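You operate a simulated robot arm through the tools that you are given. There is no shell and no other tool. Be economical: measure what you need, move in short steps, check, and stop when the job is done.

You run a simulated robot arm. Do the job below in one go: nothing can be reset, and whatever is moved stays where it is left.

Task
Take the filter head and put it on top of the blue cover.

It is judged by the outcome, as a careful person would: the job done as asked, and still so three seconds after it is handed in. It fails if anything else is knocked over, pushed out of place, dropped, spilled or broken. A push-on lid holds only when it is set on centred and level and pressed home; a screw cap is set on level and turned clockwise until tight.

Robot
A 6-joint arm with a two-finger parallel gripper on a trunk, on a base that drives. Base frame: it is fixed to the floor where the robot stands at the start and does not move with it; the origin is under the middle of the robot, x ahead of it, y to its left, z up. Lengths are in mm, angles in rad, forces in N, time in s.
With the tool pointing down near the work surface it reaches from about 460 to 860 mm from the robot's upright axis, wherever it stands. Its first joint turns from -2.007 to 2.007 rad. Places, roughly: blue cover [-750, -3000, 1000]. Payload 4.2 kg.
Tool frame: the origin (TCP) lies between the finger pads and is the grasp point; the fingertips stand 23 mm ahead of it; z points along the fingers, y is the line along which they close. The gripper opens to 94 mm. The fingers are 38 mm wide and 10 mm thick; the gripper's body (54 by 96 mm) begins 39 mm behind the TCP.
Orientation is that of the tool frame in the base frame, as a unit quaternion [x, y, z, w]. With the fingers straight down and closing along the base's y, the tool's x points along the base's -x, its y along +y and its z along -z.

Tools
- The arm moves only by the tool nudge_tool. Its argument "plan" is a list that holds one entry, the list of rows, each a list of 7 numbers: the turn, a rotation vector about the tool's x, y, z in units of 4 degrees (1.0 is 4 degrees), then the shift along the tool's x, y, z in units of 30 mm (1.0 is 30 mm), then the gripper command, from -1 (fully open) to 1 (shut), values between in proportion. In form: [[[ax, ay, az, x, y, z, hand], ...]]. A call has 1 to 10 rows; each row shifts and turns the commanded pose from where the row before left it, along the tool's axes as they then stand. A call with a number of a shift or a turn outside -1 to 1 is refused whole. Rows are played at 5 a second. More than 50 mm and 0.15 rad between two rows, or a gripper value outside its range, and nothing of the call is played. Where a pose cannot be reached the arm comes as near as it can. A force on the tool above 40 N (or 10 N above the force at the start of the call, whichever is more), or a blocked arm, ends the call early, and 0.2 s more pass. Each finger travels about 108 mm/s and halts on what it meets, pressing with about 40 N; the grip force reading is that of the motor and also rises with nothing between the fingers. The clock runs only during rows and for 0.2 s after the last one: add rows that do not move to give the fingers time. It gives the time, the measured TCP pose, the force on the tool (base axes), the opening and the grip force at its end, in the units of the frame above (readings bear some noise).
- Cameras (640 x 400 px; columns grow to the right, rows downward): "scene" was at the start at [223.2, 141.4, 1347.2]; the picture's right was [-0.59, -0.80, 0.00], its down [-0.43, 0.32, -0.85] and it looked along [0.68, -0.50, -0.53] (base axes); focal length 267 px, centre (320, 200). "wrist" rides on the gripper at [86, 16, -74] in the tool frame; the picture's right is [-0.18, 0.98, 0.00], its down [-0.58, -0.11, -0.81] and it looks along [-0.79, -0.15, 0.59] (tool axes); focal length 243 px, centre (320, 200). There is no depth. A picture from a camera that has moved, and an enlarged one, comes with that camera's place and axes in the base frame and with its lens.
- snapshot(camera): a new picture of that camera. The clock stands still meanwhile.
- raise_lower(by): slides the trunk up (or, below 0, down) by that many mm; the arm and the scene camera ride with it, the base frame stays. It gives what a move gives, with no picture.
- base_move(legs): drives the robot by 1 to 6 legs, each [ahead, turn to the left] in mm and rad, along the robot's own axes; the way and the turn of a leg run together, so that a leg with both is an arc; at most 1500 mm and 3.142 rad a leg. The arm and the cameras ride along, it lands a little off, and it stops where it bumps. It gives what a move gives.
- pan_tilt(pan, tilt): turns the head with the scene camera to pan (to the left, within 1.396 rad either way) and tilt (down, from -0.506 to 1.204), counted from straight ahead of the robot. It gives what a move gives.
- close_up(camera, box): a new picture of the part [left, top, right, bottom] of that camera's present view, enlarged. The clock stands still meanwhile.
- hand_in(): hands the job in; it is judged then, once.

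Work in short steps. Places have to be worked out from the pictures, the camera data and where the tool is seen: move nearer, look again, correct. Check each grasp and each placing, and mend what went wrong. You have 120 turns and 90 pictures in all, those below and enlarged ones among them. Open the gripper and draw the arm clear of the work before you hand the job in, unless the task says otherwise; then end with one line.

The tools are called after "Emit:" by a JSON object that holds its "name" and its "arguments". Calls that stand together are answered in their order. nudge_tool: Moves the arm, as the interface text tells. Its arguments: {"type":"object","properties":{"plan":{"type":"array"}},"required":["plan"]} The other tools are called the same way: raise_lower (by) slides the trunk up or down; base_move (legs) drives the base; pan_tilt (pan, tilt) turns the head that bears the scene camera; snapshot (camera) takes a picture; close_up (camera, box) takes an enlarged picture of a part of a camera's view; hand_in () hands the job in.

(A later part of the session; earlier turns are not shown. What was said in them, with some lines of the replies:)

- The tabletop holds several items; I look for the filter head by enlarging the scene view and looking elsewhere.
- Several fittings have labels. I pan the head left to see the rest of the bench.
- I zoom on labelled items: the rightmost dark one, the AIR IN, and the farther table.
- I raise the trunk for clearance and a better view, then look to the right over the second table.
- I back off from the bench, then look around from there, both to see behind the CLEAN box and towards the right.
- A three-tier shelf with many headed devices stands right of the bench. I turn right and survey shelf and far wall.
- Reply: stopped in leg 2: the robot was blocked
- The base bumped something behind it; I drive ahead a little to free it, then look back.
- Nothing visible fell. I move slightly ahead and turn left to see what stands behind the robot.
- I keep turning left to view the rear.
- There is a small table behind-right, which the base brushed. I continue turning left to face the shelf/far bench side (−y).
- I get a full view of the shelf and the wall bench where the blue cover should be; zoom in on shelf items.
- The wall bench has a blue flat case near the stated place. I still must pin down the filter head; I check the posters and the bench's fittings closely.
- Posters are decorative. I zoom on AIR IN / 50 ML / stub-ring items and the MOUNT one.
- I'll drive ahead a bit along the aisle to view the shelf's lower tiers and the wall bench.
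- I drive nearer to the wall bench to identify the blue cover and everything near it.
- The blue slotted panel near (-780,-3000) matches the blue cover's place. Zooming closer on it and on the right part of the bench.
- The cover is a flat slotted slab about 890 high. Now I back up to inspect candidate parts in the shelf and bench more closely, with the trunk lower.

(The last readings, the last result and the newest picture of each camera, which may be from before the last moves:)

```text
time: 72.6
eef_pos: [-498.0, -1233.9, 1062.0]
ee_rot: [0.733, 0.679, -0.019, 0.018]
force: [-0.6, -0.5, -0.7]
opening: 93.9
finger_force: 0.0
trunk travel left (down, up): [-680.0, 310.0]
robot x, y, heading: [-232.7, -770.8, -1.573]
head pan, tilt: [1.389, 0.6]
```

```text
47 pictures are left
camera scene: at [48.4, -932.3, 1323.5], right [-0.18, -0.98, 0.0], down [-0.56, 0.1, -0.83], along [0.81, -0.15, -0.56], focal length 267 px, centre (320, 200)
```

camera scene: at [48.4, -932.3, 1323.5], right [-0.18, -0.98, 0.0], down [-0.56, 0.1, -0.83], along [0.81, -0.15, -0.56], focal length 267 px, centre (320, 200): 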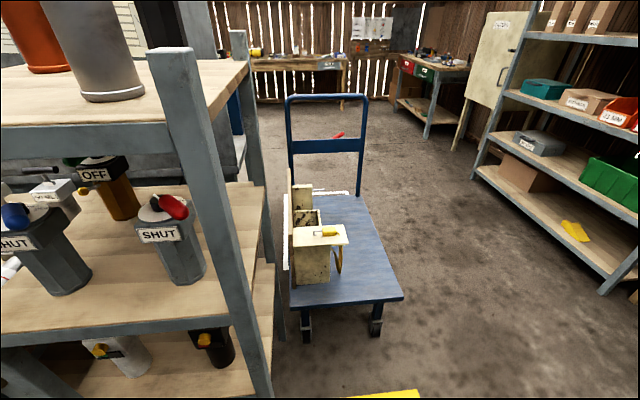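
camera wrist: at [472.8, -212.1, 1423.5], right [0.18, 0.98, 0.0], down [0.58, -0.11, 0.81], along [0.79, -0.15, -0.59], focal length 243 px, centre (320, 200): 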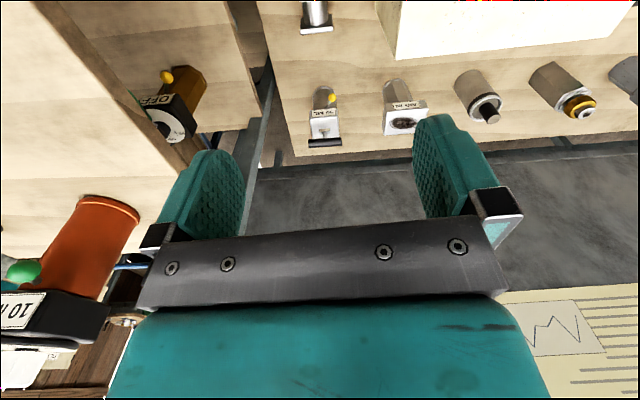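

Need to be farther back to face the shelf; I reverse 500 and look again.

Emit:
{"name": "base_move", "arguments": {"legs": [[-480, 0]]}}

Emit:
{"name": "pan_tilt", "arguments": {"pan": 1.2, "tilt": 0.6}}

Emit:
{"name": "snapshot", "arguments": {"camera": "scene"}}

Emit:
{"name": "close_up", "arguments": {"camera": "scene", "box": [280, 200, 540, 400]}}

```text
time: 75.4
eef_pos: [-498.7, -757.6, 1061.7]
ee_rot: [0.733, 0.68, -0.02, 0.018]
force: [0.0, 0.0, -0.7]
opening: 93.9
finger_force: 0.0
trunk travel left (down, up): [-680.0, 310.0]
robot x, y, heading: [-232.3, -285.8, -1.572]
head pan, tilt: [1.389, 0.6]
```

```text
time: 76.2
eef_pos: [-497.6, -758.0, 1062.2]
ee_rot: [0.732, 0.68, -0.019, 0.017]
force: [-0.1, 0.0, -0.1]
opening: 93.9
finger_force: 0.2
trunk travel left (down, up): [-680.0, 310.0]
robot x, y, heading: [-229.1, -290.9, -1.57]
head pan, tilt: [1.201, 0.6]
```

```text
46 pictures are left
camera scene: at [44.2, -470.1, 1323.5], right [-0.36, -0.93, 0.0], down [-0.53, 0.2, -0.83], along [0.77, -0.3, -0.56], focal length 267 px, centre (320, 200)
```

scene: 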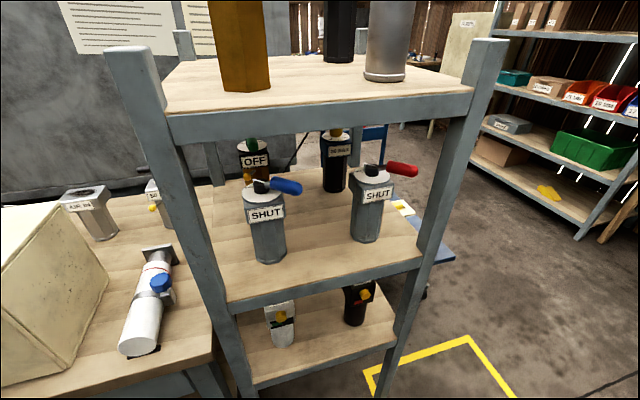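

```text
2.00 times, centred on (410, 300) of scene
camera zoom: at [44.2, -470.1, 1323.5], right [-0.36, -0.93, 0.0], down [-0.53, 0.2, -0.83], along [0.77, -0.3, -0.56], focal length 535 px, centre (140, 0)
```

zoom: 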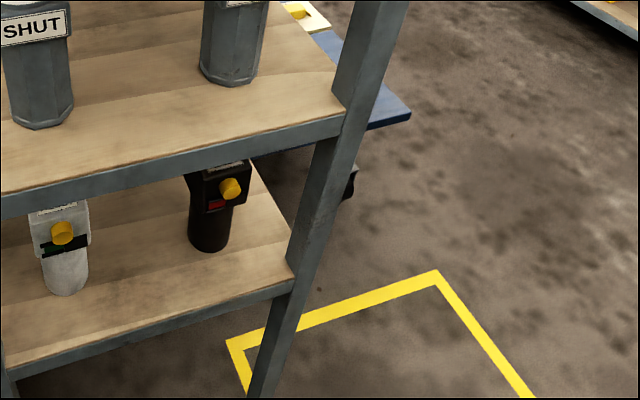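

Emit:
{"name": "close_up", "arguments": {"camera": "scene", "box": [220, 120, 430, 270]}}

Emit:
{"name": "close_up", "arguments": {"camera": "scene", "box": [40, 170, 220, 370]}}

```text
2.67 times, centred on (325, 195) of scene
camera zoom: at [44.2, -470.1, 1323.5], right [-0.36, -0.93, 0.0], down [-0.53, 0.2, -0.83], along [0.77, -0.3, -0.56], focal length 713 px, centre (307, 213)
```

zoom: 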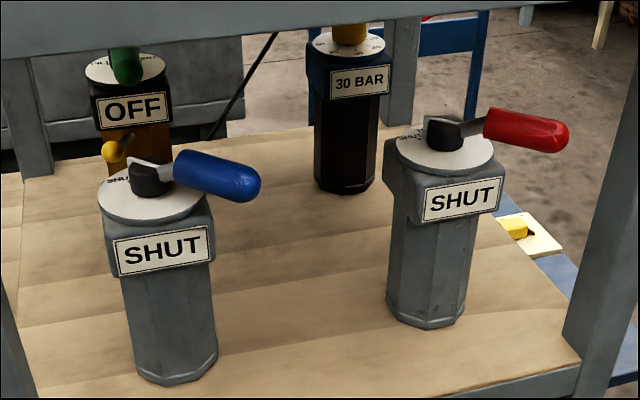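

```text
2.00 times, centred on (130, 270) of scene
camera zoom: at [44.2, -470.1, 1323.5], right [-0.36, -0.93, 0.0], down [-0.53, 0.2, -0.83], along [0.77, -0.3, -0.56], focal length 535 px, centre (700, 60)
```

zoom: 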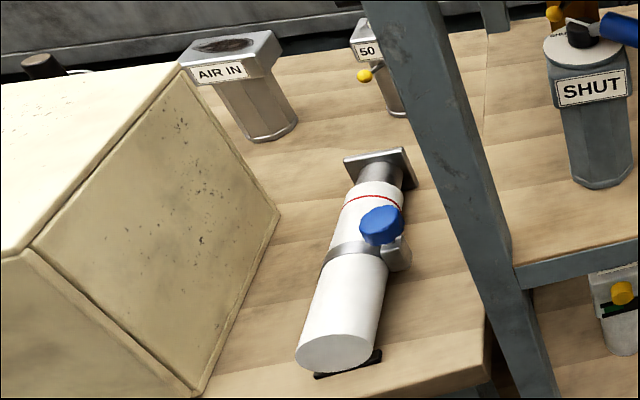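

I judge the AIR IN part (an intake filter's head, octagonal body with block) at about (850,-85), top z≈930, to be the filter head. I return to the bench: raise trunk, back up, turn left, and look closely.

Emit:
{"name": "raise_lower", "arguments": {"by": 290}}

Emit:
{"name": "base_move", "arguments": {"legs": [[-310, 0], [0, 1.57]]}}

Emit:
{"name": "pan_tilt", "arguments": {"pan": -0.3, "tilt": 0.7}}

Emit:
{"name": "snapshot", "arguments": {"camera": "scene"}}

```text
time: 79.1
eef_pos: [-497.8, -757.0, 1351.4]
ee_rot: [0.733, 0.68, -0.019, 0.017]
force: [-0.5, -0.3, 0.5]
opening: 94.2
finger_force: 0.0
trunk travel left (down, up): [-970.0, 20.0]
robot x, y, heading: [-227.9, -286.7, -1.569]
head pan, tilt: [1.201, 0.6]
```

```text
time: 85.0
eef_pos: [237.6, -244.8, 1352.1]
ee_rot: [0.039, 0.999, 0.0, 0.025]
force: [-0.1, 0.6, -0.4]
opening: 94.2
finger_force: 0.0
trunk travel left (down, up): [-970.0, 20.0]
robot x, y, heading: [-234.3, 23.4, -0.002]
head pan, tilt: [1.201, 0.6]
```

```text
time: 86.6
eef_pos: [238.4, -244.5, 1352.3]
ee_rot: [0.04, 0.999, 0.0, 0.026]
force: [-0.2, 0.3, 0.4]
opening: 94.1
finger_force: 0.0
trunk travel left (down, up): [-970.0, 20.0]
robot x, y, heading: [-231.2, 23.8, -0.003]
head pan, tilt: [-0.3, 0.7]
```

```text
42 pictures are left
camera scene: at [0.9, 191.6, 1604.9], right [-0.3, -0.95, 0.0], down [-0.61, 0.19, -0.76], along [0.73, -0.23, -0.64], focal length 267 px, centre (320, 200)
```

scene: 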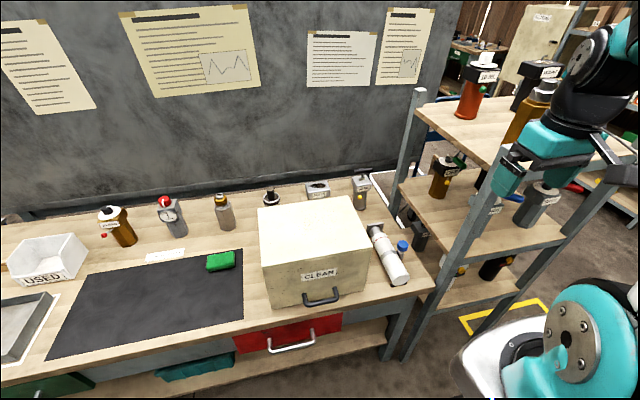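

Close-up on the items around AIR IN and DRAIN from this front view.

Emit:
{"name": "close_up", "arguments": {"camera": "scene", "box": [240, 165, 450, 295]}}

Emit:
{"name": "close_up", "arguments": {"camera": "scene", "box": [80, 175, 250, 280]}}

```text
3.05 times, centred on (345, 230) of scene
camera zoom: at [0.9, 191.6, 1604.9], right [-0.3, -0.95, 0.0], down [-0.61, 0.19, -0.76], along [0.73, -0.23, -0.64], focal length 815 px, centre (244, 109)
```

zoom: 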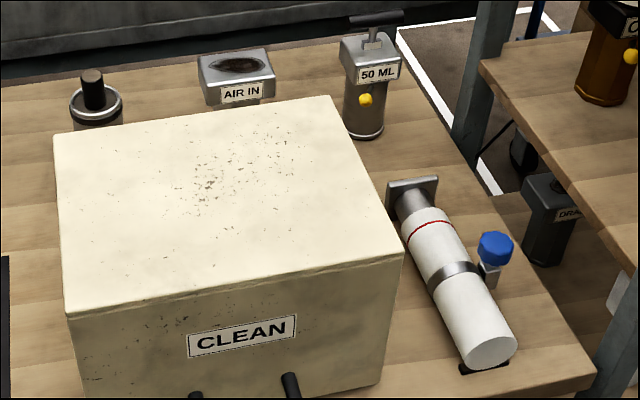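

```text
3.76 times, centred on (165, 228) of scene
camera zoom: at [0.9, 191.6, 1604.9], right [-0.3, -0.95, 0.0], down [-0.61, 0.19, -0.76], along [0.73, -0.23, -0.64], focal length 1006 px, centre (904, 96)
```

zoom: 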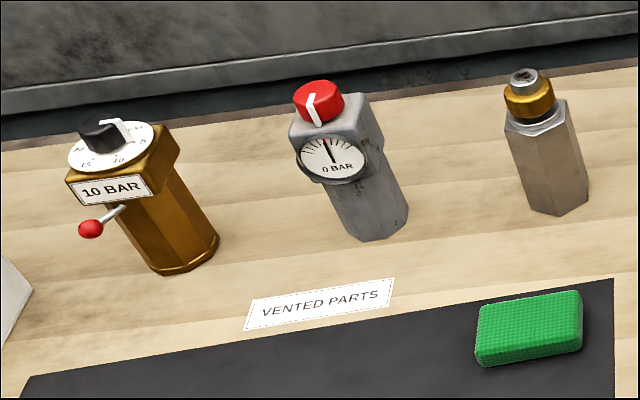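

AIR IN triangulates to about (855,-75), top ≈930. I drive ahead to the starting stance.

Emit:
{"name": "base_move", "arguments": {"legs": [[230, 0]]}}

Emit:
{"name": "snapshot", "arguments": {"camera": "wrist"}}

```text
time: 88.3
eef_pos: [468.9, -246.1, 1352.7]
ee_rot: [0.04, 0.999, 0.0, 0.026]
force: [0.1, -0.7, -0.4]
opening: 94.0
finger_force: 0.0
trunk travel left (down, up): [-970.0, 20.0]
robot x, y, heading: [-1.0, 24.6, -0.014]
head pan, tilt: [-0.3, 0.7]
```

```text
39 pictures are left
camera wrist: at [379.8, -223.8, 1421.4], right [0.26, 0.97, 0.01], down [0.53, -0.15, 0.84], along [0.81, -0.21, -0.55], focal length 243 px, centre (320, 200)
```

wrist: 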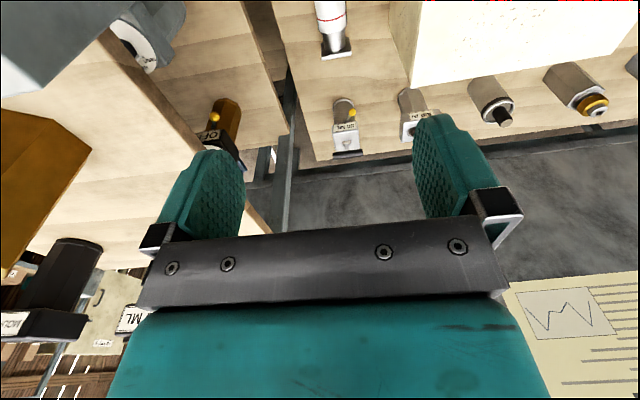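

I level the tool (about 3° tilt) and move forward towards above the AIR IN part, high above everything.

Emit:
{"name": "nudge_tool", "arguments": {"plan": [[[0, 0.745, 0, 0, 0, 0, -1], [0, 0, 0, -0.95, 0.52, 0, -1], [0, 0, 0, -0.95, 0.52, 0, -1], [0, 0, 0, -0.95, 0.52, 0, -1], [0, 0, 0, -0.95, 0.52, 0, -1], [0, 0, 0, -0.95, 0.52, 0, -1], [0, 0, 0, -0.95, 0.52, 0, -1], [0, 0, 0, -0.95, 0.52, 0, -1], [0, 0, 0, -0.95, 0.52, 0, -1], [0, 0, 0, 0, 0, 0, -1]]]}}

Emit:
{"name": "snapshot", "arguments": {"camera": "scene"}}

Emit:
{"name": "snapshot", "arguments": {"camera": "wrist"}}

```text
time: 90.5
eef_pos: [704.9, -139.1, 1352.8]
ee_rot: [0.04, 0.999, 0.001, 0.0]
force: [-0.4, -0.4, 0.6]
opening: 94.2
finger_force: 0.1
trunk travel left (down, up): [-970.0, 20.0]
robot x, y, heading: [-1.6, 26.4, -0.002]
head pan, tilt: [-0.3, 0.7]
```

```text
38 pictures are left
camera scene: at [231.9, 190.4, 1604.8], right [-0.3, -0.95, 0.0], down [-0.61, 0.19, -0.76], along [0.73, -0.23, -0.64], focal length 267 px, centre (320, 200)
```

scene: 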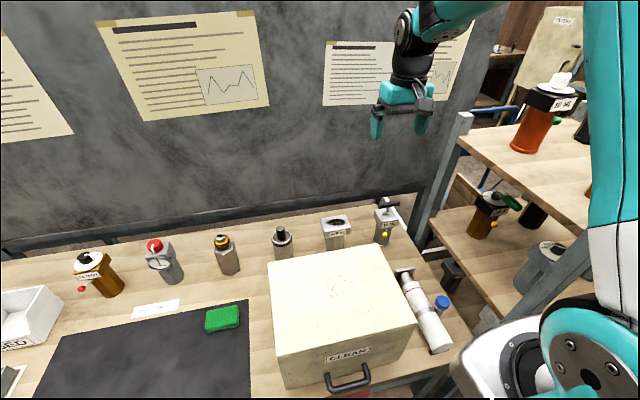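

```text
37 pictures are left
camera wrist: at [621.2, -117.3, 1425.9], right [0.26, 0.97, 0.0], down [0.57, -0.16, 0.81], along [0.78, -0.21, -0.59], focal length 243 px, centre (320, 200)
```

wrist: 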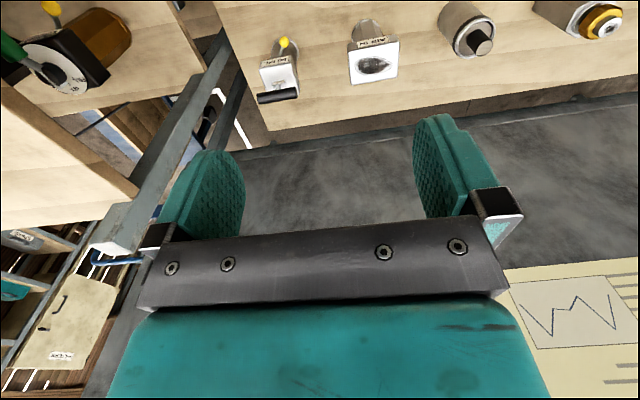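

Zoom on the part in the wrist and scene view to locate it and its yaw.

Emit:
{"name": "close_up", "arguments": {"camera": "wrist", "box": [320, 10, 440, 90]}}

Emit:
{"name": "close_up", "arguments": {"camera": "scene", "box": [260, 190, 420, 290]}}

```text
5.00 times, centred on (380, 50) of wrist
camera zoom: at [621.2, -117.3, 1425.9], right [0.26, 0.97, 0.0], down [0.57, -0.16, 0.81], along [0.78, -0.21, -0.59], focal length 1213 px, centre (20, 950)
```

zoom: 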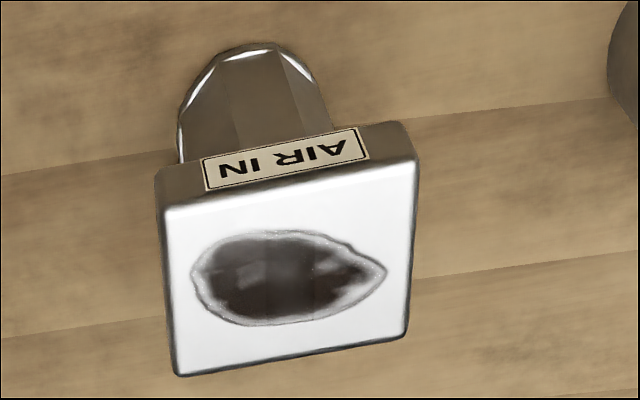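

```text
4.00 times, centred on (340, 240) of scene
camera zoom: at [231.9, 190.4, 1604.8], right [-0.3, -0.95, 0.0], down [-0.61, 0.19, -0.76], along [0.73, -0.23, -0.64], focal length 1069 px, centre (240, 40)
```

zoom: 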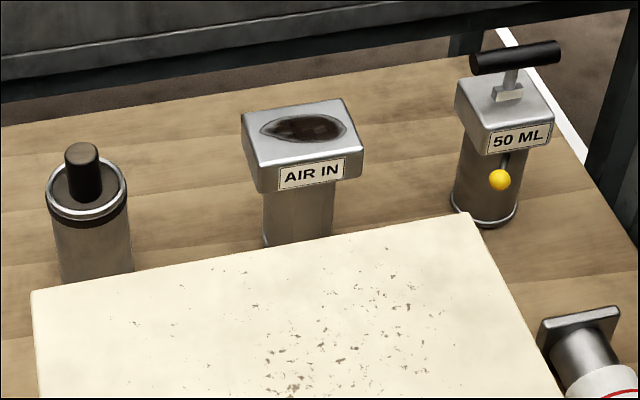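

The part's block top is at z≈915, centre ≈(877,-71), about 96 × 69 mm, yaw matching the tool's present yaw. I move above it and turn the tool 90° so the fingers close over the 69 mm side.

Emit:
{"name": "nudge_tool", "arguments": {"plan": [[[0, 0, 0, -0.922, 0.453, 0, -1], [0, 0, 0, -0.922, 0.453, 0, -1], [0, 0, 0, -0.922, 0.453, 0, -1], [0, 0, 0, -0.922, 0.453, 0, -1], [0, 0, 0, -0.922, 0.453, 0, -1], [0, 0, 0, -0.922, 0.453, 0, -1], [0, 0, 1, 0, 0, 0, -1], [0, 0, 1, 0, 0, 0, -1], [0, 0, 1, 0, 0, 0, -1], [0, 0, 1, 0, 0, 0, -1]]]}}

Emit:
{"name": "nudge_tool", "arguments": {"plan": [[[0, 0, 1, 0, 0, 0, -1], [0, 0, 1, 0, 0, 0, -1], [0, 0, 1, 0, 0, 0, -1], [0, 0, 1, 0, 0, 0, -1], [0, 0, 1, 0, 0, 0, -1], [0, 0, 1, 0, 0, 0, -1], [0, 0, 1, 0, 0, 0, -1], [0, 0, 1, 0, 0, 0, -1], [0, 0, 1, 0, 0, 0, -1], [0, 0, 0, 0, 0, 0, -1]]]}}

Emit:
{"name": "nudge_tool", "arguments": {"plan": [[[0, 0, 1, 0, 0, 0, -1], [0, 0, 1, 0, 0, 0, -1], [0, 0, 1, 0, 0, 0, -1], [0, 0, 1, 0, 0, 0, -1], [0, 0, 1, 0, 0, 0, -1], [0, 0, 1, 0, 0, 0, -1], [0, 0, 1, 0, 0, 0, -1], [0, 0, 1, 0, 0, 0, -1], [0, 0, 1, 0, 0, 0, -1], [0, 0, 0.5, 0, 0, 0, -1]]]}}

```text
time: 92.7
eef_pos: [871.3, -72.3, 1351.1]
ee_rot: [0.179, 0.984, 0.001, 0.001]
force: [0.5, -0.1, -0.3]
opening: 94.0
finger_force: 0.0
out of reach, approached as far as the arm can: row 6
trunk travel left (down, up): [-970.0, 20.0]
robot x, y, heading: [-3.3, 17.6, -0.005]
head pan, tilt: [-0.3, 0.7]
```

```text
time: 94.9
eef_pos: [872.0, -71.4, 1350.3]
ee_rot: [0.474, 0.88, 0.001, 0.0]
force: [-0.1, 0.3, -1.2]
opening: 94.1
finger_force: 0.1
trunk travel left (down, up): [-970.0, 20.0]
robot x, y, heading: [0.5, 23.3, -0.004]
head pan, tilt: [-0.3, 0.7]
```

```text
time: 97.1
eef_pos: [872.3, -72.0, 1349.8]
ee_rot: [0.735, 0.678, 0.0, -0.001]
force: [0.0, 0.4, -0.3]
opening: 94.0
finger_force: 0.1
trunk travel left (down, up): [-970.0, 20.0]
robot x, y, heading: [-4.9, 22.2, -0.004]
head pan, tilt: [-0.3, 0.7]
```

The arm is at its reach limit; I drive the base 80 mm ahead and draw the tool back by the same amount.

Emit:
{"name": "base_move", "arguments": {"legs": [[80, 0]]}}

Emit:
{"name": "snapshot", "arguments": {"camera": "scene"}}

```text
time: 98.2
eef_pos: [951.3, -72.0, 1350.4]
ee_rot: [0.735, 0.678, 0.001, -0.001]
force: [-0.6, -0.1, -0.2]
opening: 94.0
finger_force: 0.1
trunk travel left (down, up): [-970.0, 20.0]
robot x, y, heading: [80.2, 20.3, -0.008]
head pan, tilt: [-0.3, 0.7]
```

```text
34 pictures are left
camera scene: at [311.0, 190.0, 1604.9], right [-0.3, -0.95, 0.0], down [-0.61, 0.19, -0.77], along [0.73, -0.23, -0.64], focal length 267 px, centre (320, 200)
```

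scene: 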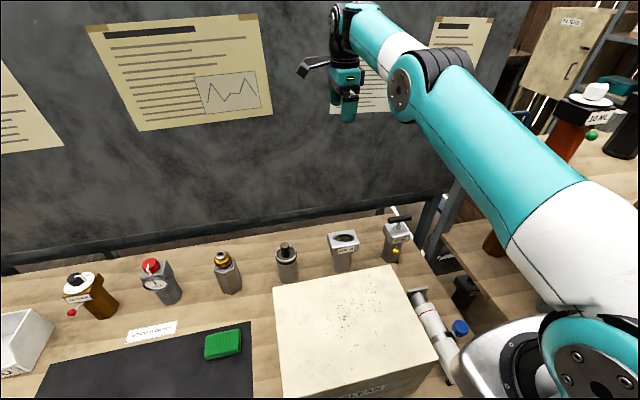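

Clear. I draw the tool back over the part and begin lowering with the arm.

Emit:
{"name": "nudge_tool", "arguments": {"plan": [[[0, 0, 0, -0.055, -0.82, 0, -1], [0, 0, 0, -0.055, -0.82, 0, -1], [0, 0, 0, -0.055, -0.82, 0, -1], [0, 0, 0, 0, 0, 1, -1], [0, 0, 0, 0, 0, 1, -1], [0, 0, 0, 0, 0, 1, -1], [0, 0, 0, 0, 0, 1, -1], [0, 0, 0, 0, 0, 1, -1], [0, 0, 0, 0, 0, 1, -1], [0, 0, 0, 0, 0, 0, -1]]]}}

Emit:
{"name": "snapshot", "arguments": {"camera": "scene"}}

```text
time: 100.4
eef_pos: [877.4, -70.2, 1169.1]
ee_rot: [0.735, 0.678, 0.0, 0.0]
force: [0.0, 1.2, 0.7]
opening: 93.8
finger_force: 0.1
trunk travel left (down, up): [-970.0, 20.0]
robot x, y, heading: [76.2, 21.8, -0.007]
head pan, tilt: [-0.3, 0.7]
```

```text
33 pictures are left
camera scene: at [311.5, 189.9, 1604.9], right [-0.3, -0.95, 0.0], down [-0.61, 0.19, -0.76], along [0.73, -0.23, -0.64], focal length 267 px, centre (320, 200)
```

scene: 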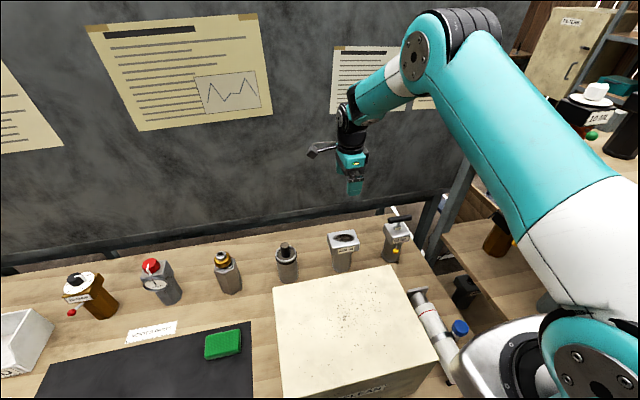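

Going well; lower 150 mm more to z≈1019.

Emit:
{"name": "nudge_tool", "arguments": {"plan": [[[0, 0, 0, 0, 0, 1, -1], [0, 0, 0, 0, 0, 1, -1], [0, 0, 0, 0, 0, 1, -1], [0, 0, 0, 0, 0, 1, -1], [0, 0, 0, 0, 0, 1, -1], [0, 0, 0, 0, 0, 0, -1]]]}}

Emit:
{"name": "close_up", "arguments": {"camera": "scene", "box": [240, 120, 440, 290]}}

Emit:
{"name": "snapshot", "arguments": {"camera": "wrist"}}

```text
time: 101.8
eef_pos: [878.4, -71.9, 1019.1]
ee_rot: [0.735, 0.678, 0.001, -0.001]
force: [-0.1, -0.2, -0.1]
opening: 94.1
finger_force: 0.0
trunk travel left (down, up): [-970.0, 20.0]
robot x, y, heading: [80.2, 22.1, -0.007]
head pan, tilt: [-0.3, 0.7]
```

```text
2.35 times, centred on (340, 205) of scene
camera zoom: at [311.4, 189.9, 1604.9], right [-0.3, -0.95, 0.0], down [-0.61, 0.19, -0.76], along [0.73, -0.23, -0.64], focal length 629 px, centre (273, 188)
```

zoom: 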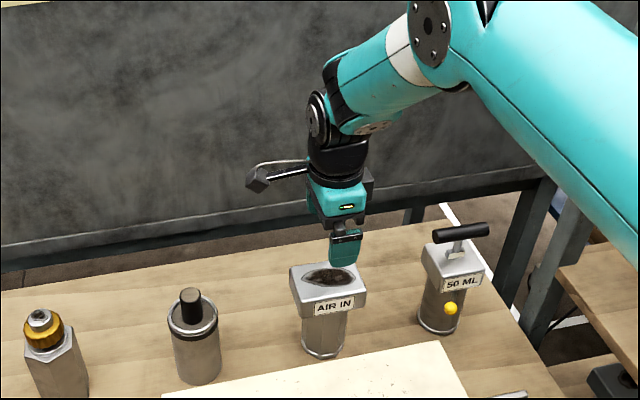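

```text
31 pictures are left
camera wrist: at [901.8, 12.3, 1094.0], right [0.96, -0.26, 0.0], down [-0.16, -0.57, 0.81], along [-0.21, -0.78, -0.59], focal length 243 px, centre (320, 200)
```

wrist: 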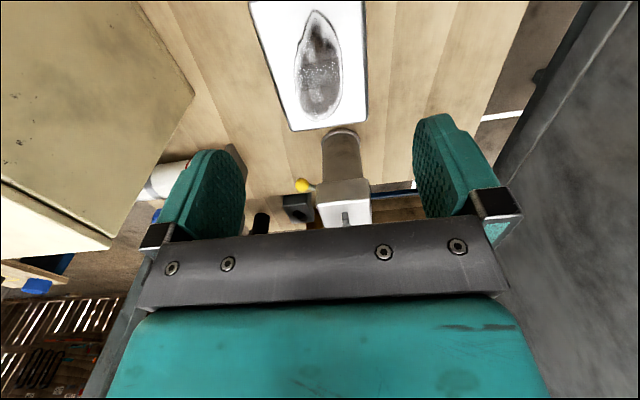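

Alignment is right (far block edge computed at (874,-119) as expected). Lower to z≈897 so the pads span the block.

Emit:
{"name": "nudge_tool", "arguments": {"plan": [[[0, 0, 0, 0, 0, 1, -1], [0, 0, 0, 0, 0, 1, -1], [0, 0, 0, 0, 0, 1, -1], [0, 0, 0, 0, 0, 0.55, -1], [0, 0, 0, 0, 0, 0.45, -1], [0, 0, 0, 0, 0, 0, -1]]]}}

Emit:
{"name": "close_up", "arguments": {"camera": "scene", "box": [260, 160, 420, 280]}}

```text
time: 103.2
eef_pos: [877.9, -72.2, 900.8]
ee_rot: [0.734, 0.679, 0.0, 0.0]
force: [0.6, 0.1, 0.1]
opening: 94.1
finger_force: 0.2
trunk travel left (down, up): [-970.0, 20.0]
robot x, y, heading: [78.9, 20.0, -0.009]
head pan, tilt: [-0.3, 0.7]
```

```text
3.33 times, centred on (340, 220) of scene
camera zoom: at [311.4, 189.9, 1604.9], right [-0.3, -0.95, 0.0], down [-0.61, 0.19, -0.76], along [0.73, -0.23, -0.64], focal length 891 px, centre (253, 133)
```

zoom: 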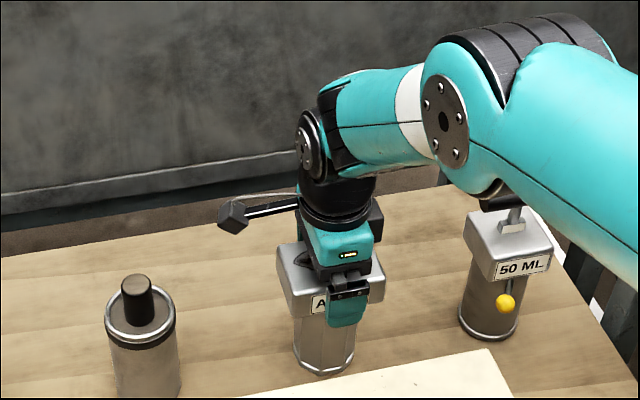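

Fingers straddle the block with no contact. Close the gripper.

Emit:
{"name": "nudge_tool", "arguments": {"plan": [[[0, 0, 0, 0, 0, 0, 1], [0, 0, 0, 0, 0, 0, 1], [0, 0, 0, 0, 0, 0, 1], [0, 0, 0, 0, 0, 0, 1]]]}}

Emit:
{"name": "nudge_tool", "arguments": {"plan": [[[0, 0, 0, 0, 0, -0.5, 1], [0, 0, 0, 0, 0, -0.5, 1], [0, 0, 0, 0, 0, -1, 1], [0, 0, 0, 0, 0, 0, 1]]]}}

Emit:
{"name": "close_up", "arguments": {"camera": "scene", "box": [260, 160, 420, 280]}}

```text
time: 104.2
eef_pos: [877.1, -70.3, 898.7]
ee_rot: [0.735, 0.678, 0.0, -0.001]
force: [-2.0, 0.3, 0.5]
opening: 72.0
finger_force: 39.8
trunk travel left (down, up): [-970.0, 20.0]
robot x, y, heading: [78.5, 17.7, -0.004]
head pan, tilt: [-0.3, 0.7]
```

```text
time: 105.2
eef_pos: [877.8, -71.5, 961.1]
ee_rot: [0.735, 0.678, 0.0, 0.0]
force: [-0.7, 0.0, -4.7]
opening: 71.9
finger_force: 39.7
trunk travel left (down, up): [-970.0, 20.0]
robot x, y, heading: [79.5, 23.0, -0.002]
head pan, tilt: [-0.3, 0.7]
```

```text
3.33 times, centred on (340, 220) of scene
camera zoom: at [311.6, 189.9, 1604.8], right [-0.3, -0.95, 0.0], down [-0.61, 0.19, -0.76], along [0.73, -0.23, -0.64], focal length 891 px, centre (253, 133)
```

zoom: 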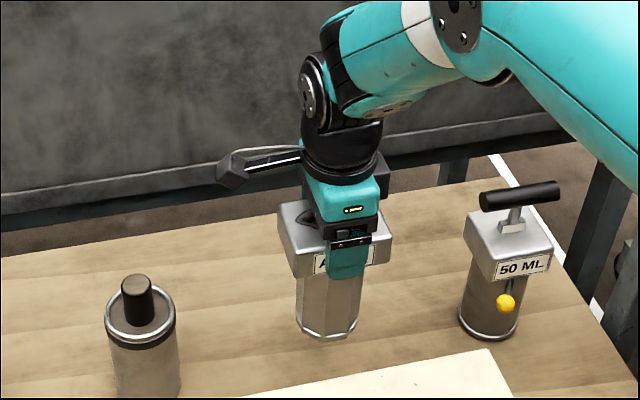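

Held firmly (72 mm, part clear of the bench). I raise it straight up.

Emit:
{"name": "nudge_tool", "arguments": {"plan": [[[0, 0, 0, 0, 0, -1, 1], [0, 0, 0, 0, 0, -1, 1], [0, 0, 0, 0, 0, -1, 1], [0, 0, 0, 0, 0, -1, 1], [0, 0, 0, 0, 0, -1, 1], [0, 0, 0, 0, 0, -1, 1], [0, 0, 0, 0, 0, -1, 1], [0, 0, 0, 0, 0, -1, 1], [0, 0, 0, 0, 0, -1, 1], [0, 0, 0, 0, 0, -1, 1]]]}}

Emit:
{"name": "nudge_tool", "arguments": {"plan": [[[0, 0, 0, -0.38, -0.97, -0.8, 1], [0, 0, 0, -0.38, -0.97, -0.8, 1], [0, 0, 0, -0.38, -0.97, -0.8, 1], [0, 0, 0, -0.38, -0.97, 0, 1], [0, 0, 0, -0.38, -0.97, 0, 1], [0, 0, 0, -0.38, -0.97, 0, 1], [0, 0, 0, -0.38, -0.97, 0, 1], [0, 0, 0, -0.38, -0.97, 0, 1], [0, 0, 0, -0.38, -0.97, 0, 1], [0, 0, 0, -0.38, -0.97, 0, 1]]]}}

Emit:
{"name": "snapshot", "arguments": {"camera": "scene"}}

```text
time: 107.4
eef_pos: [878.9, -70.5, 1261.2]
ee_rot: [0.735, 0.678, 0.001, 0.0]
force: [0.9, -0.4, -4.3]
opening: 72.1
finger_force: 40.0
trunk travel left (down, up): [-970.0, 20.0]
robot x, y, heading: [81.0, 25.2, -0.012]
head pan, tilt: [-0.3, 0.7]
```

```text
time: 109.6
eef_pos: [578.4, -160.9, 1332.2]
ee_rot: [0.735, 0.678, 0.001, -0.001]
force: [0.5, -0.5, -3.8]
opening: 72.0
finger_force: 39.8
trunk travel left (down, up): [-970.0, 20.0]
robot x, y, heading: [77.3, 20.6, -0.007]
head pan, tilt: [-0.3, 0.7]
```

```text
28 pictures are left
camera scene: at [311.9, 189.9, 1604.8], right [-0.3, -0.95, 0.0], down [-0.61, 0.19, -0.76], along [0.73, -0.23, -0.64], focal length 267 px, centre (320, 200)
```

scene: 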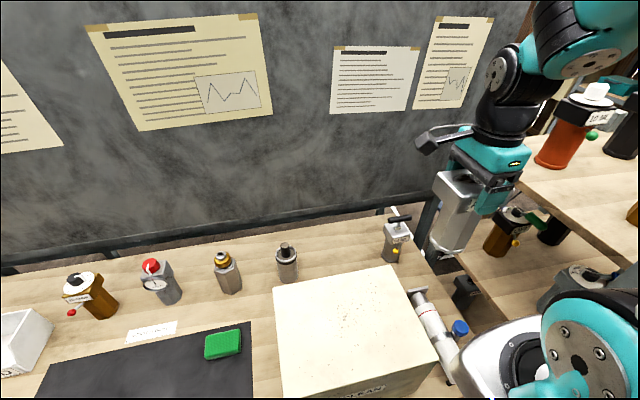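

Part still held. I back off, turn right to face −y and drive down the aisle.

Emit:
{"name": "base_move", "arguments": {"legs": [[-310, 0], [0, -1.57], [1300, 0]]}}

Emit:
{"name": "pan_tilt", "arguments": {"pan": -0.3, "tilt": 0.6}}

Emit:
{"name": "snapshot", "arguments": {"camera": "scene"}}

```text
time: 121.6
eef_pos: [-432.6, -1768.5, 1332.3]
ee_rot: [0.999, -0.044, 0.001, 0.0]
force: [1.4, 0.6, -5.1]
opening: 71.6
finger_force: 39.8
trunk travel left (down, up): [-970.0, 20.0]
robot x, y, heading: [-247.3, -1269.8, -1.58]
head pan, tilt: [-0.3, 0.7]
```

```text
time: 122.3
eef_pos: [-432.7, -1768.1, 1331.8]
ee_rot: [0.999, -0.043, 0.001, -0.001]
force: [-0.3, 1.0, -4.6]
opening: 71.8
finger_force: 40.0
trunk travel left (down, up): [-970.0, 20.0]
robot x, y, heading: [-245.1, -1270.1, -1.584]
head pan, tilt: [-0.3, 0.6]
```

```text
27 pictures are left
camera scene: at [-82.0, -1508.2, 1613.5], right [-0.95, 0.31, 0.0], down [0.17, 0.54, -0.82], along [-0.25, -0.79, -0.57], focal length 267 px, centre (320, 200)
```

scene: 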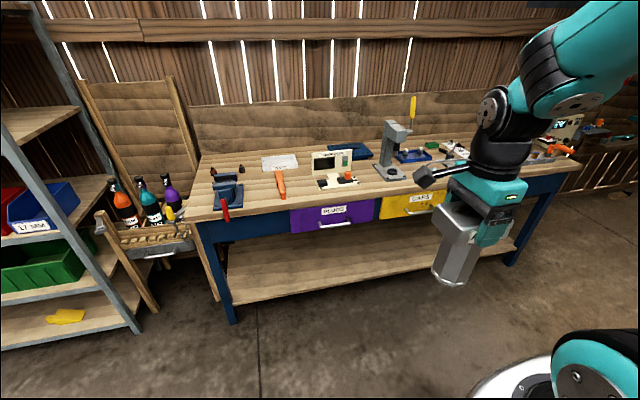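

Now shift to the right to be in front of the blue cover.

Emit:
{"name": "base_move", "arguments": {"legs": [[0, -0.55], [640, 0], [0, 0.55], [250, 0]]}}

Emit:
{"name": "pan_tilt", "arguments": {"pan": -0.1, "tilt": 0.7}}

Emit:
{"name": "snapshot", "arguments": {"camera": "scene"}}

```text
time: 130.3
eef_pos: [-765.6, -2562.0, 1332.8]
ee_rot: [0.999, -0.038, 0.001, 0.0]
force: [-0.5, 0.1, -4.0]
opening: 71.8
finger_force: 39.3
trunk travel left (down, up): [-970.0, 20.0]
robot x, y, heading: [-582.4, -2060.8, -1.574]
head pan, tilt: [-0.3, 0.6]
```

```text
time: 131.0
eef_pos: [-765.5, -2562.0, 1331.8]
ee_rot: [0.999, -0.038, 0.001, 0.001]
force: [0.6, -0.2, -4.7]
opening: 72.0
finger_force: 39.7
trunk travel left (down, up): [-970.0, 20.0]
robot x, y, heading: [-583.2, -2062.3, -1.573]
head pan, tilt: [-0.099, 0.7]
```

```text
26 pictures are left
camera scene: at [-398.5, -2299.3, 1604.9], right [-0.99, 0.1, 0.0], down [0.07, 0.64, -0.77], along [-0.08, -0.76, -0.64], focal length 267 px, centre (320, 200)
```

scene: 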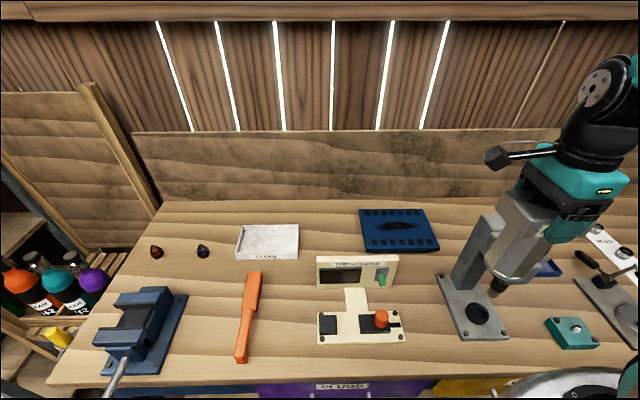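

Zooming on the cover for triangulation with the earlier view.

Emit:
{"name": "close_up", "arguments": {"camera": "scene", "box": [340, 190, 460, 270]}}

```text
5.00 times, centred on (400, 230) of scene
camera zoom: at [-398.5, -2299.3, 1604.9], right [-0.99, 0.1, 0.0], down [0.07, 0.64, -0.77], along [-0.08, -0.76, -0.64], focal length 1336 px, centre (-80, 50)
```

zoom: 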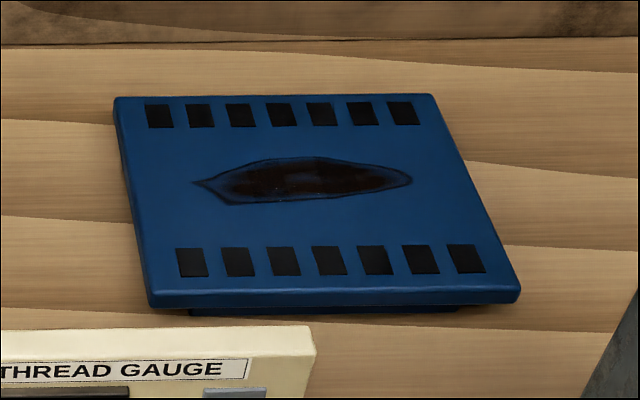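

Cover centre triangulates to about (-722,-2903), top z≈950. The press beside it reaches ≈1190, so I raise the part and shift it away (+x) first.

Emit:
{"name": "nudge_tool", "arguments": {"plan": [[[0, 0, 0, 0, 0, -1, 1], [0, 0, 0, 0, 0, -1, 1], [0, 0, 0, 0, 0, -1, 1], [0, 0, 0, 0.8, 0, 0, 1], [0, 0, 0, 0.8, 0, 0, 1], [0, 0, 0, 0.7, 0, 0, 1], [0, 0, 0, 0, 0, 0, 1]]]}}

Emit:
{"name": "base_move", "arguments": {"legs": [[110, 0]]}}

Emit:
{"name": "snapshot", "arguments": {"camera": "scene"}}

Emit:
{"name": "snapshot", "arguments": {"camera": "wrist"}}

```text
time: 132.6
eef_pos: [-695.3, -2567.5, 1421.8]
ee_rot: [0.999, -0.038, 0.001, 0.0]
force: [-0.2, 0.0, -3.7]
opening: 71.7
finger_force: 40.0
trunk travel left (down, up): [-970.0, 20.0]
robot x, y, heading: [-584.8, -2061.7, -1.57]
head pan, tilt: [-0.099, 0.7]
```

```text
time: 133.8
eef_pos: [-695.5, -2676.7, 1422.0]
ee_rot: [0.999, -0.038, 0.001, -0.001]
force: [0.4, 0.2, -3.9]
opening: 71.6
finger_force: 39.8
trunk travel left (down, up): [-970.0, 20.0]
robot x, y, heading: [-586.0, -2170.6, -1.57]
head pan, tilt: [-0.099, 0.7]
```

```text
24 pictures are left
camera scene: at [-398.8, -2408.0, 1604.9], right [-0.99, 0.1, 0.0], down [0.07, 0.64, -0.77], along [-0.08, -0.76, -0.64], focal length 267 px, centre (320, 200)
```

scene: 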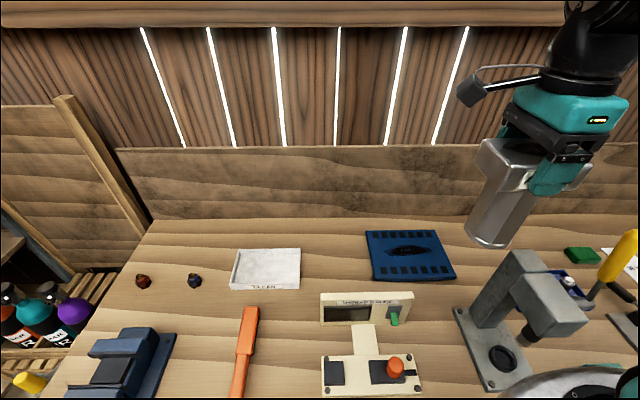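

```text
23 pictures are left
camera wrist: at [-610.8, -2700.6, 1496.5], right [-0.26, -0.97, 0.0], down [-0.57, 0.15, 0.81], along [-0.78, 0.21, -0.59], focal length 243 px, centre (320, 200)
```

wrist: 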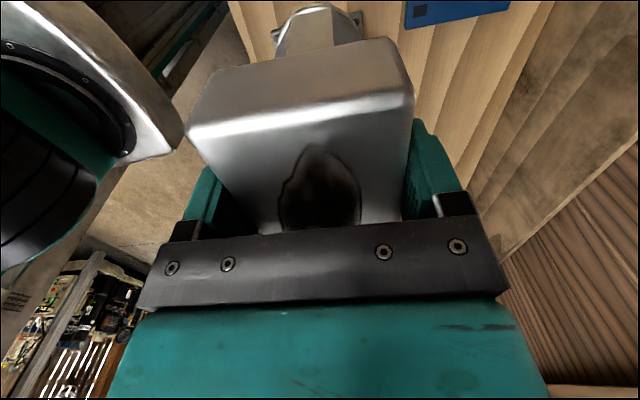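

Consistent: cover centre ≈(-718,-2898), z≈955. I move the part over it at height.

Emit:
{"name": "nudge_tool", "arguments": {"plan": [[[0, 0, 0, -0.03, 0.925, 0, 1], [0, 0, 0, -0.03, 0.925, 0, 1], [0, 0, 0, -0.03, 0.925, 0, 1], [0, 0, 0, -0.03, 0.925, 0, 1], [0, 0, 0, -0.03, 0.925, 0, 1], [0, 0, 0, -0.03, 0.925, 0, 1], [0, 0, 0, -0.03, 0.925, 0, 1], [0, 0, 0, 0, 0.925, 0, 1], [0, 0, 0, 0, 0, 0, 1]]]}}

Emit:
{"name": "nudge_tool", "arguments": {"plan": [[[0, 0, 0, 0, 0, 1, 1], [0, 0, 0, 0, 0, 1, 1], [0, 0, 0, 0, 0, 1, 1], [0, 0, 0, 0, 0, 1, 1], [0, 0, 0, 0, 0, 1, 1], [0, 0, 0, 0, 0, 1, 1], [0, 0, 0, 0, 0, 1, 1], [0, 0, 0, 0, 0, 1, 1], [0, 0, 0, 0, 0, 0, 1]]]}}

Emit:
{"name": "snapshot", "arguments": {"camera": "scene"}}

```text
time: 135.8
eef_pos: [-719.5, -2897.8, 1421.5]
ee_rot: [0.999, -0.038, 0.001, 0.0]
force: [0.1, -1.8, -4.3]
opening: 71.8
finger_force: 40.1
trunk travel left (down, up): [-970.0, 20.0]
robot x, y, heading: [-587.6, -2172.9, -1.575]
head pan, tilt: [-0.099, 0.7]
```

```text
time: 137.8
eef_pos: [-719.7, -2897.5, 1181.4]
ee_rot: [0.999, -0.038, 0.001, 0.0]
force: [0.3, 0.2, -4.5]
opening: 72.0
finger_force: 39.9
trunk travel left (down, up): [-970.0, 20.0]
robot x, y, heading: [-583.1, -2173.8, -1.564]
head pan, tilt: [-0.099, 0.7]
```

```text
22 pictures are left
camera scene: at [-398.8, -2408.6, 1604.8], right [-0.99, 0.1, 0.0], down [0.07, 0.64, -0.76], along [-0.08, -0.76, -0.64], focal length 267 px, centre (320, 200)
```

scene: 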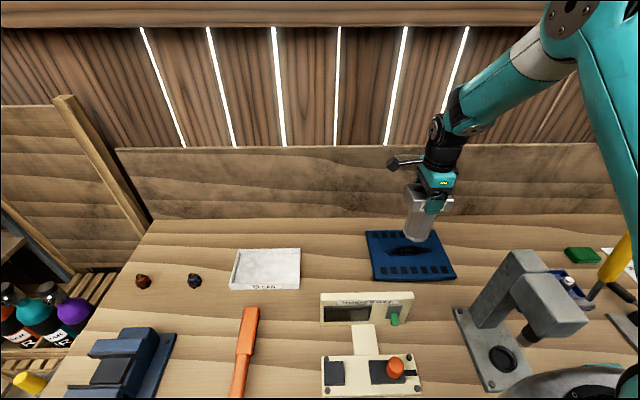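

Good alignment. I lower 70 mm and then check the gap.

Emit:
{"name": "nudge_tool", "arguments": {"plan": [[[0, 0, 0, 0, 0, 1, 1], [0, 0, 0, 0, 0, 0.8, 1], [0, 0, 0, 0, 0, 0.5, 1], [0, 0, 0, 0, 0, 0, 1]]]}}

Emit:
{"name": "close_up", "arguments": {"camera": "scene", "box": [350, 170, 480, 290]}}

```text
time: 138.8
eef_pos: [-719.2, -2898.6, 1112.9]
ee_rot: [0.999, -0.038, 0.001, 0.0]
force: [-0.2, 0.2, -4.2]
opening: 71.9
finger_force: 40.7
trunk travel left (down, up): [-970.0, 20.0]
robot x, y, heading: [-583.4, -2166.9, -1.573]
head pan, tilt: [-0.099, 0.7]
```

```text
3.33 times, centred on (415, 230) of scene
camera zoom: at [-398.8, -2408.6, 1604.8], right [-0.99, 0.1, 0.0], down [0.07, 0.64, -0.76], along [-0.08, -0.76, -0.64], focal length 891 px, centre (3, 100)
```

zoom: 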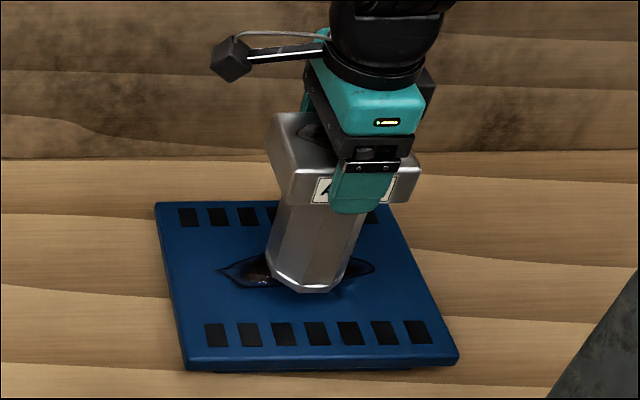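

Gap roughly 15–20 mm. Lower in 3 mm rows watching the force.

Emit:
{"name": "nudge_tool", "arguments": {"plan": [[[0, 0, 0, 0, 0, 0.1, 1], [0, 0, 0, 0, 0, 0.1, 1], [0, 0, 0, 0, 0, 0.1, 1], [0, 0, 0, 0, 0, 0.1, 1], [0, 0, 0, 0, 0, 0, 1]]]}}

Emit:
{"name": "close_up", "arguments": {"camera": "scene", "box": [370, 200, 460, 280]}}

```text
time: 140.0
eef_pos: [-719.9, -2896.6, 1100.4]
ee_rot: [0.999, -0.039, 0.001, -0.001]
force: [0.4, -0.4, -4.3]
opening: 71.8
finger_force: 40.0
trunk travel left (down, up): [-970.0, 20.0]
robot x, y, heading: [-580.4, -2173.1, -1.574]
head pan, tilt: [-0.099, 0.7]
```

```text
5.00 times, centred on (415, 240) of scene
camera zoom: at [-398.8, -2408.5, 1604.8], right [-0.99, 0.1, 0.0], down [0.07, 0.64, -0.76], along [-0.08, -0.76, -0.64], focal length 1336 px, centre (-155, 0)
```

zoom: 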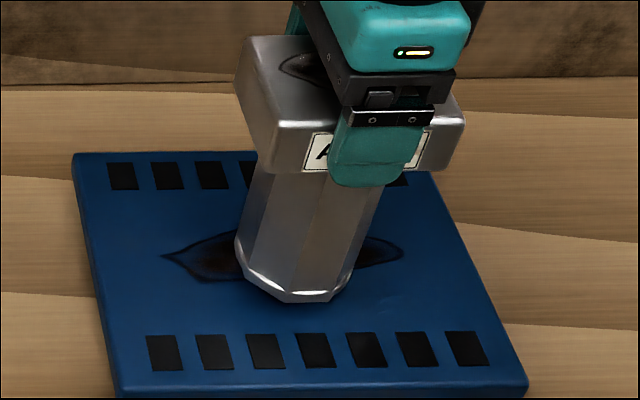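

Near contact; continue in 2 mm rows.

Emit:
{"name": "nudge_tool", "arguments": {"plan": [[[0, 0, 0, 0, 0, 0.07, 1], [0, 0, 0, 0, 0, 0.07, 1], [0, 0, 0, 0, 0, 0.07, 1], [0, 0, 0, 0, 0, 0, 1]]]}}

Emit:
{"name": "nudge_tool", "arguments": {"plan": [[[0, 0, 0, 0, 0, 0.05, 1], [0, 0, 0, 0, 0, 0.05, 1], [0, 0, 0, 0, 0, 0, 1]]]}}

```text
time: 141.0
eef_pos: [-718.9, -2898.0, 1094.1]
ee_rot: [0.999, -0.038, 0.0, 0.0]
force: [1.3, 0.3, -3.1]
opening: 72.2
finger_force: 40.7
trunk travel left (down, up): [-970.0, 20.0]
robot x, y, heading: [-584.3, -2169.9, -1.571]
head pan, tilt: [-0.099, 0.7]
```

```text
time: 141.8
eef_pos: [-718.4, -2897.2, 1093.5]
ee_rot: [0.999, -0.04, 0.0, -0.001]
force: [0.3, 0.3, -3.8]
opening: 71.7
finger_force: 40.3
trunk travel left (down, up): [-970.0, 20.0]
robot x, y, heading: [-587.2, -2170.4, -1.572]
head pan, tilt: [-0.099, 0.7]
```

Emit:
{"name": "nudge_tool", "arguments": {"plan": [[[0, 0, 0, 0, 0, 0.07, 1], [0, 0, 0, 0, 0, 0.07, 1], [0, 0, 0, 0, 0, 0, 1]]]}}

Emit:
{"name": "close_up", "arguments": {"camera": "scene", "box": [370, 200, 460, 280]}}

```text
time: 142.6
eef_pos: [-719.0, -2898.8, 1086.9]
ee_rot: [0.999, -0.038, 0.001, 0.001]
force: [-0.2, -0.2, -3.3]
opening: 71.7
finger_force: 40.5
trunk travel left (down, up): [-970.0, 20.0]
robot x, y, heading: [-580.0, -2171.7, -1.57]
head pan, tilt: [-0.099, 0.7]
```

```text
5.00 times, centred on (415, 240) of scene
camera zoom: at [-398.8, -2408.5, 1604.8], right [-0.99, 0.1, 0.0], down [0.07, 0.64, -0.76], along [-0.08, -0.76, -0.64], focal length 1336 px, centre (-155, 0)
```

zoom: 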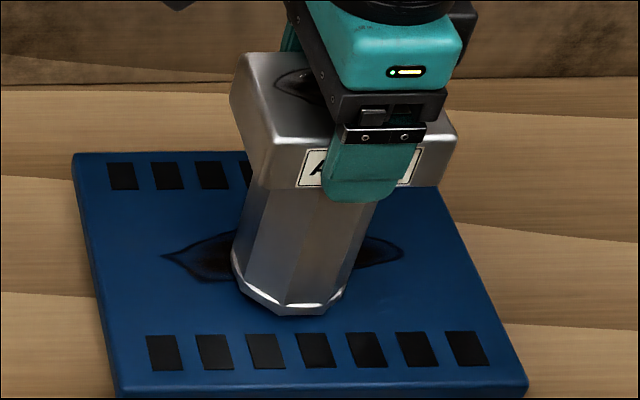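

Not touching yet and it's trending slightly toward the front of the cover; I shift 15 mm back (-y), then keep lowering.

Emit:
{"name": "nudge_tool", "arguments": {"plan": [[[0, 0, 0, 0, 0, -0.1, 1], [0, 0, 0, -0.15, 0.5, 0, 1], [0, 0, 0, 0, 0, 0.1, 1], [0, 0, 0, 0, 0, 0.07, 1], [0, 0, 0, 0, 0, 0.07, 1], [0, 0, 0, 0, 0, 0, 1]]]}}

Emit:
{"name": "nudge_tool", "arguments": {"plan": [[[0, 0, 0, 0, 0, 0.07, 1], [0, 0, 0, 0, 0, 0.07, 1], [0, 0, 0, 0, 0, 0, 1]]]}}

Emit:
{"name": "nudge_tool", "arguments": {"plan": [[[0, 0, 0, 0, 0, 0.07, 1], [0, 0, 0, 0, 0, 0.07, 1], [0, 0, 0, 0, 0, 0, 1]]]}}

```text
time: 144.0
eef_pos: [-724.7, -2913.0, 1084.3]
ee_rot: [0.999, -0.039, 0.001, 0.0]
force: [-0.5, -0.1, -3.5]
opening: 71.8
finger_force: 40.2
trunk travel left (down, up): [-970.0, 20.0]
robot x, y, heading: [-588.0, -2171.8, -1.575]
head pan, tilt: [-0.099, 0.7]
```

```text
time: 144.8
eef_pos: [-725.1, -2912.1, 1078.2]
ee_rot: [0.999, -0.038, 0.001, 0.0]
force: [0.2, -0.1, -3.2]
opening: 71.7
finger_force: 39.6
trunk travel left (down, up): [-970.0, 20.0]
robot x, y, heading: [-583.7, -2173.7, -1.576]
head pan, tilt: [-0.099, 0.7]
```

```text
time: 145.6
eef_pos: [-724.2, -2912.6, 1078.4]
ee_rot: [0.999, -0.039, 0.001, 0.002]
force: [0.3, 4.9, 28.0]
opening: 72.1
finger_force: 39.4
trunk travel left (down, up): [-970.0, 20.0]
robot x, y, heading: [-584.0, -2171.4, -1.575]
head pan, tilt: [-0.099, 0.7]
```

Contact made (28 N up). I ease the command up ~3 mm to relieve force and check.

Emit:
{"name": "nudge_tool", "arguments": {"plan": [[[0, 0, 0, 0, 0, -0.08, 1], [0, 0, 0, 0, 0, 0, 1]]]}}

Emit:
{"name": "close_up", "arguments": {"camera": "scene", "box": [350, 190, 470, 290]}}

```text
time: 146.2
eef_pos: [-724.6, -2913.0, 1077.6]
ee_rot: [0.999, -0.039, 0.001, 0.001]
force: [-0.2, -1.8, 11.3]
opening: 72.1
finger_force: 39.8
trunk travel left (down, up): [-970.0, 20.0]
robot x, y, heading: [-585.4, -2175.6, -1.574]
head pan, tilt: [-0.099, 0.7]
```

```text
4.00 times, centred on (410, 240) of scene
camera zoom: at [-398.7, -2407.9, 1604.8], right [-0.99, 0.1, 0.0], down [0.07, 0.64, -0.77], along [-0.08, -0.76, -0.64], focal length 1069 px, centre (-40, 40)
```

zoom: 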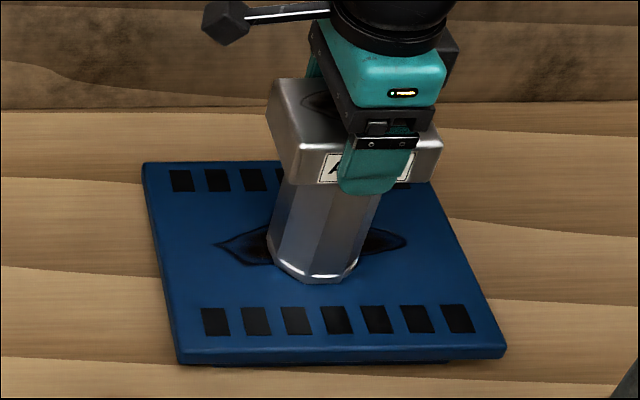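

Resting centrally on the cover, upright. I open the gripper slowly while staying still.

Emit:
{"name": "nudge_tool", "arguments": {"plan": [[[0, 0, 0, 0, 0, 0, -0.6], [0, 0, 0, 0, 0, 0, -0.8], [0, 0, 0, 0, 0, 0, -1], [0, 0, 0, 0, 0, 0, -1]]]}}

Emit:
{"name": "close_up", "arguments": {"camera": "scene", "box": [350, 190, 470, 290]}}

```text
time: 147.2
eef_pos: [-724.7, -2912.8, 1077.3]
ee_rot: [0.999, -0.038, 0.001, -0.001]
force: [-1.1, -0.6, 0.4]
opening: 94.0
finger_force: 0.0
trunk travel left (down, up): [-970.0, 20.0]
robot x, y, heading: [-589.2, -2173.2, -1.571]
head pan, tilt: [-0.099, 0.7]
```

```text
4.00 times, centred on (410, 240) of scene
camera zoom: at [-398.8, -2408.3, 1604.9], right [-0.99, 0.1, 0.0], down [0.07, 0.64, -0.76], along [-0.08, -0.76, -0.64], focal length 1069 px, centre (-40, 40)
```

zoom: 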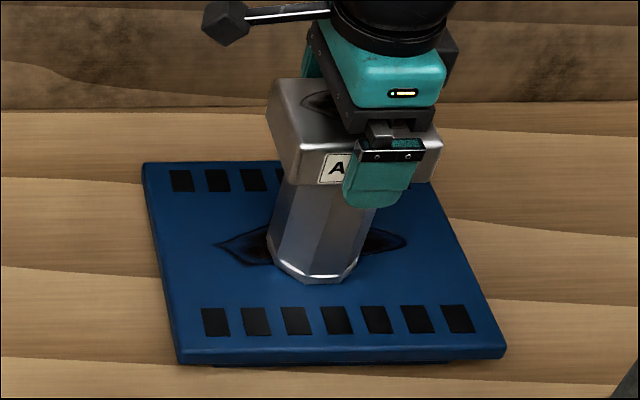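

Released and stable. I raise the tool straight up, clear of the part.

Emit:
{"name": "nudge_tool", "arguments": {"plan": [[[0, 0, 0, 0, 0, -0.3, -1], [0, 0, 0, 0, 0, -0.7, -1], [0, 0, 0, 0, 0, -1, -1], [0, 0, 0, 0, 0, -1, -1], [0, 0, 0, 0, 0, -1, -1], [0, 0, 0, 0, 0, -1, -1], [0, 0, 0, 0, 0, -1, -1], [0, 0, 0, 0, 0, -1, -1], [0, 0, 0, 0, 0, -1, -1], [0, 0, 0, 0, 0, -1, -1]]]}}

Emit:
{"name": "nudge_tool", "arguments": {"plan": [[[0, 0, 0, 0, -1, 0, -1], [0, 0, 0, 0, -1, 0, -1], [0, 0, 0, 0, -1, 0, -1], [0, 0, 0, 0, -1, 0, -1], [0, 0, 0, 0, -1, 0, -1], [0, 0, 0, 0, -1, 0, -1], [0, 0, 0, 0, -1, 0, -1], [0, 0, 0, 0, 0, 0, -1]]]}}

Emit:
{"name": "snapshot", "arguments": {"camera": "scene"}}

```text
time: 149.4
eef_pos: [-725.4, -2912.4, 1348.0]
ee_rot: [0.999, -0.038, 0.001, 0.0]
force: [0.0, 0.2, -1.1]
opening: 93.8
finger_force: 0.0
trunk travel left (down, up): [-970.0, 20.0]
robot x, y, heading: [-582.3, -2170.9, -1.577]
head pan, tilt: [-0.099, 0.7]
```

```text
time: 151.2
eef_pos: [-709.3, -2703.0, 1347.6]
ee_rot: [0.999, -0.039, 0.001, -0.001]
force: [-0.4, 0.7, 0.4]
opening: 93.9
finger_force: 0.1
trunk travel left (down, up): [-970.0, 20.0]
robot x, y, heading: [-581.3, -2170.6, -1.57]
head pan, tilt: [-0.099, 0.7]
```

```text
16 pictures are left
camera scene: at [-398.7, -2408.1, 1604.9], right [-0.99, 0.1, 0.0], down [0.07, 0.64, -0.77], along [-0.08, -0.76, -0.64], focal length 267 px, centre (320, 200)
```

scene: 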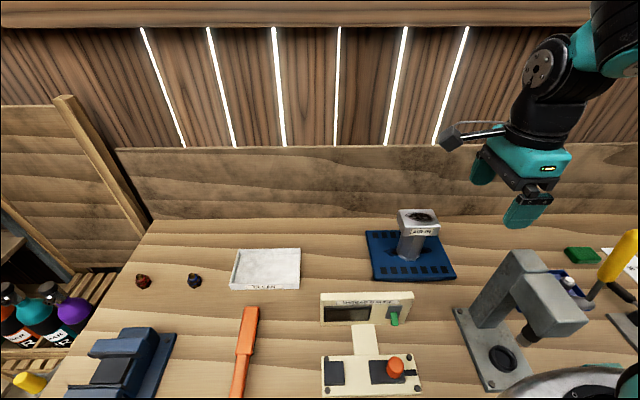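

The part stands upright in the middle of the blue cover. The arm is clear and the gripper is open, so I hand the job in.

Emit:
{"name": "hand_in", "arguments": {}}

```text
The job is handed in.
```

I put the part labelled AIR IN on top of the blue cover; it was standing upright near the middle when I handed the job in, but nothing in the scene is marked "filter head", so I chose it as the likeliest match. Early on, the base stopped against something behind it, probably the small table. Nothing I could see there had fallen, but I couldn't rule out a slight shift.
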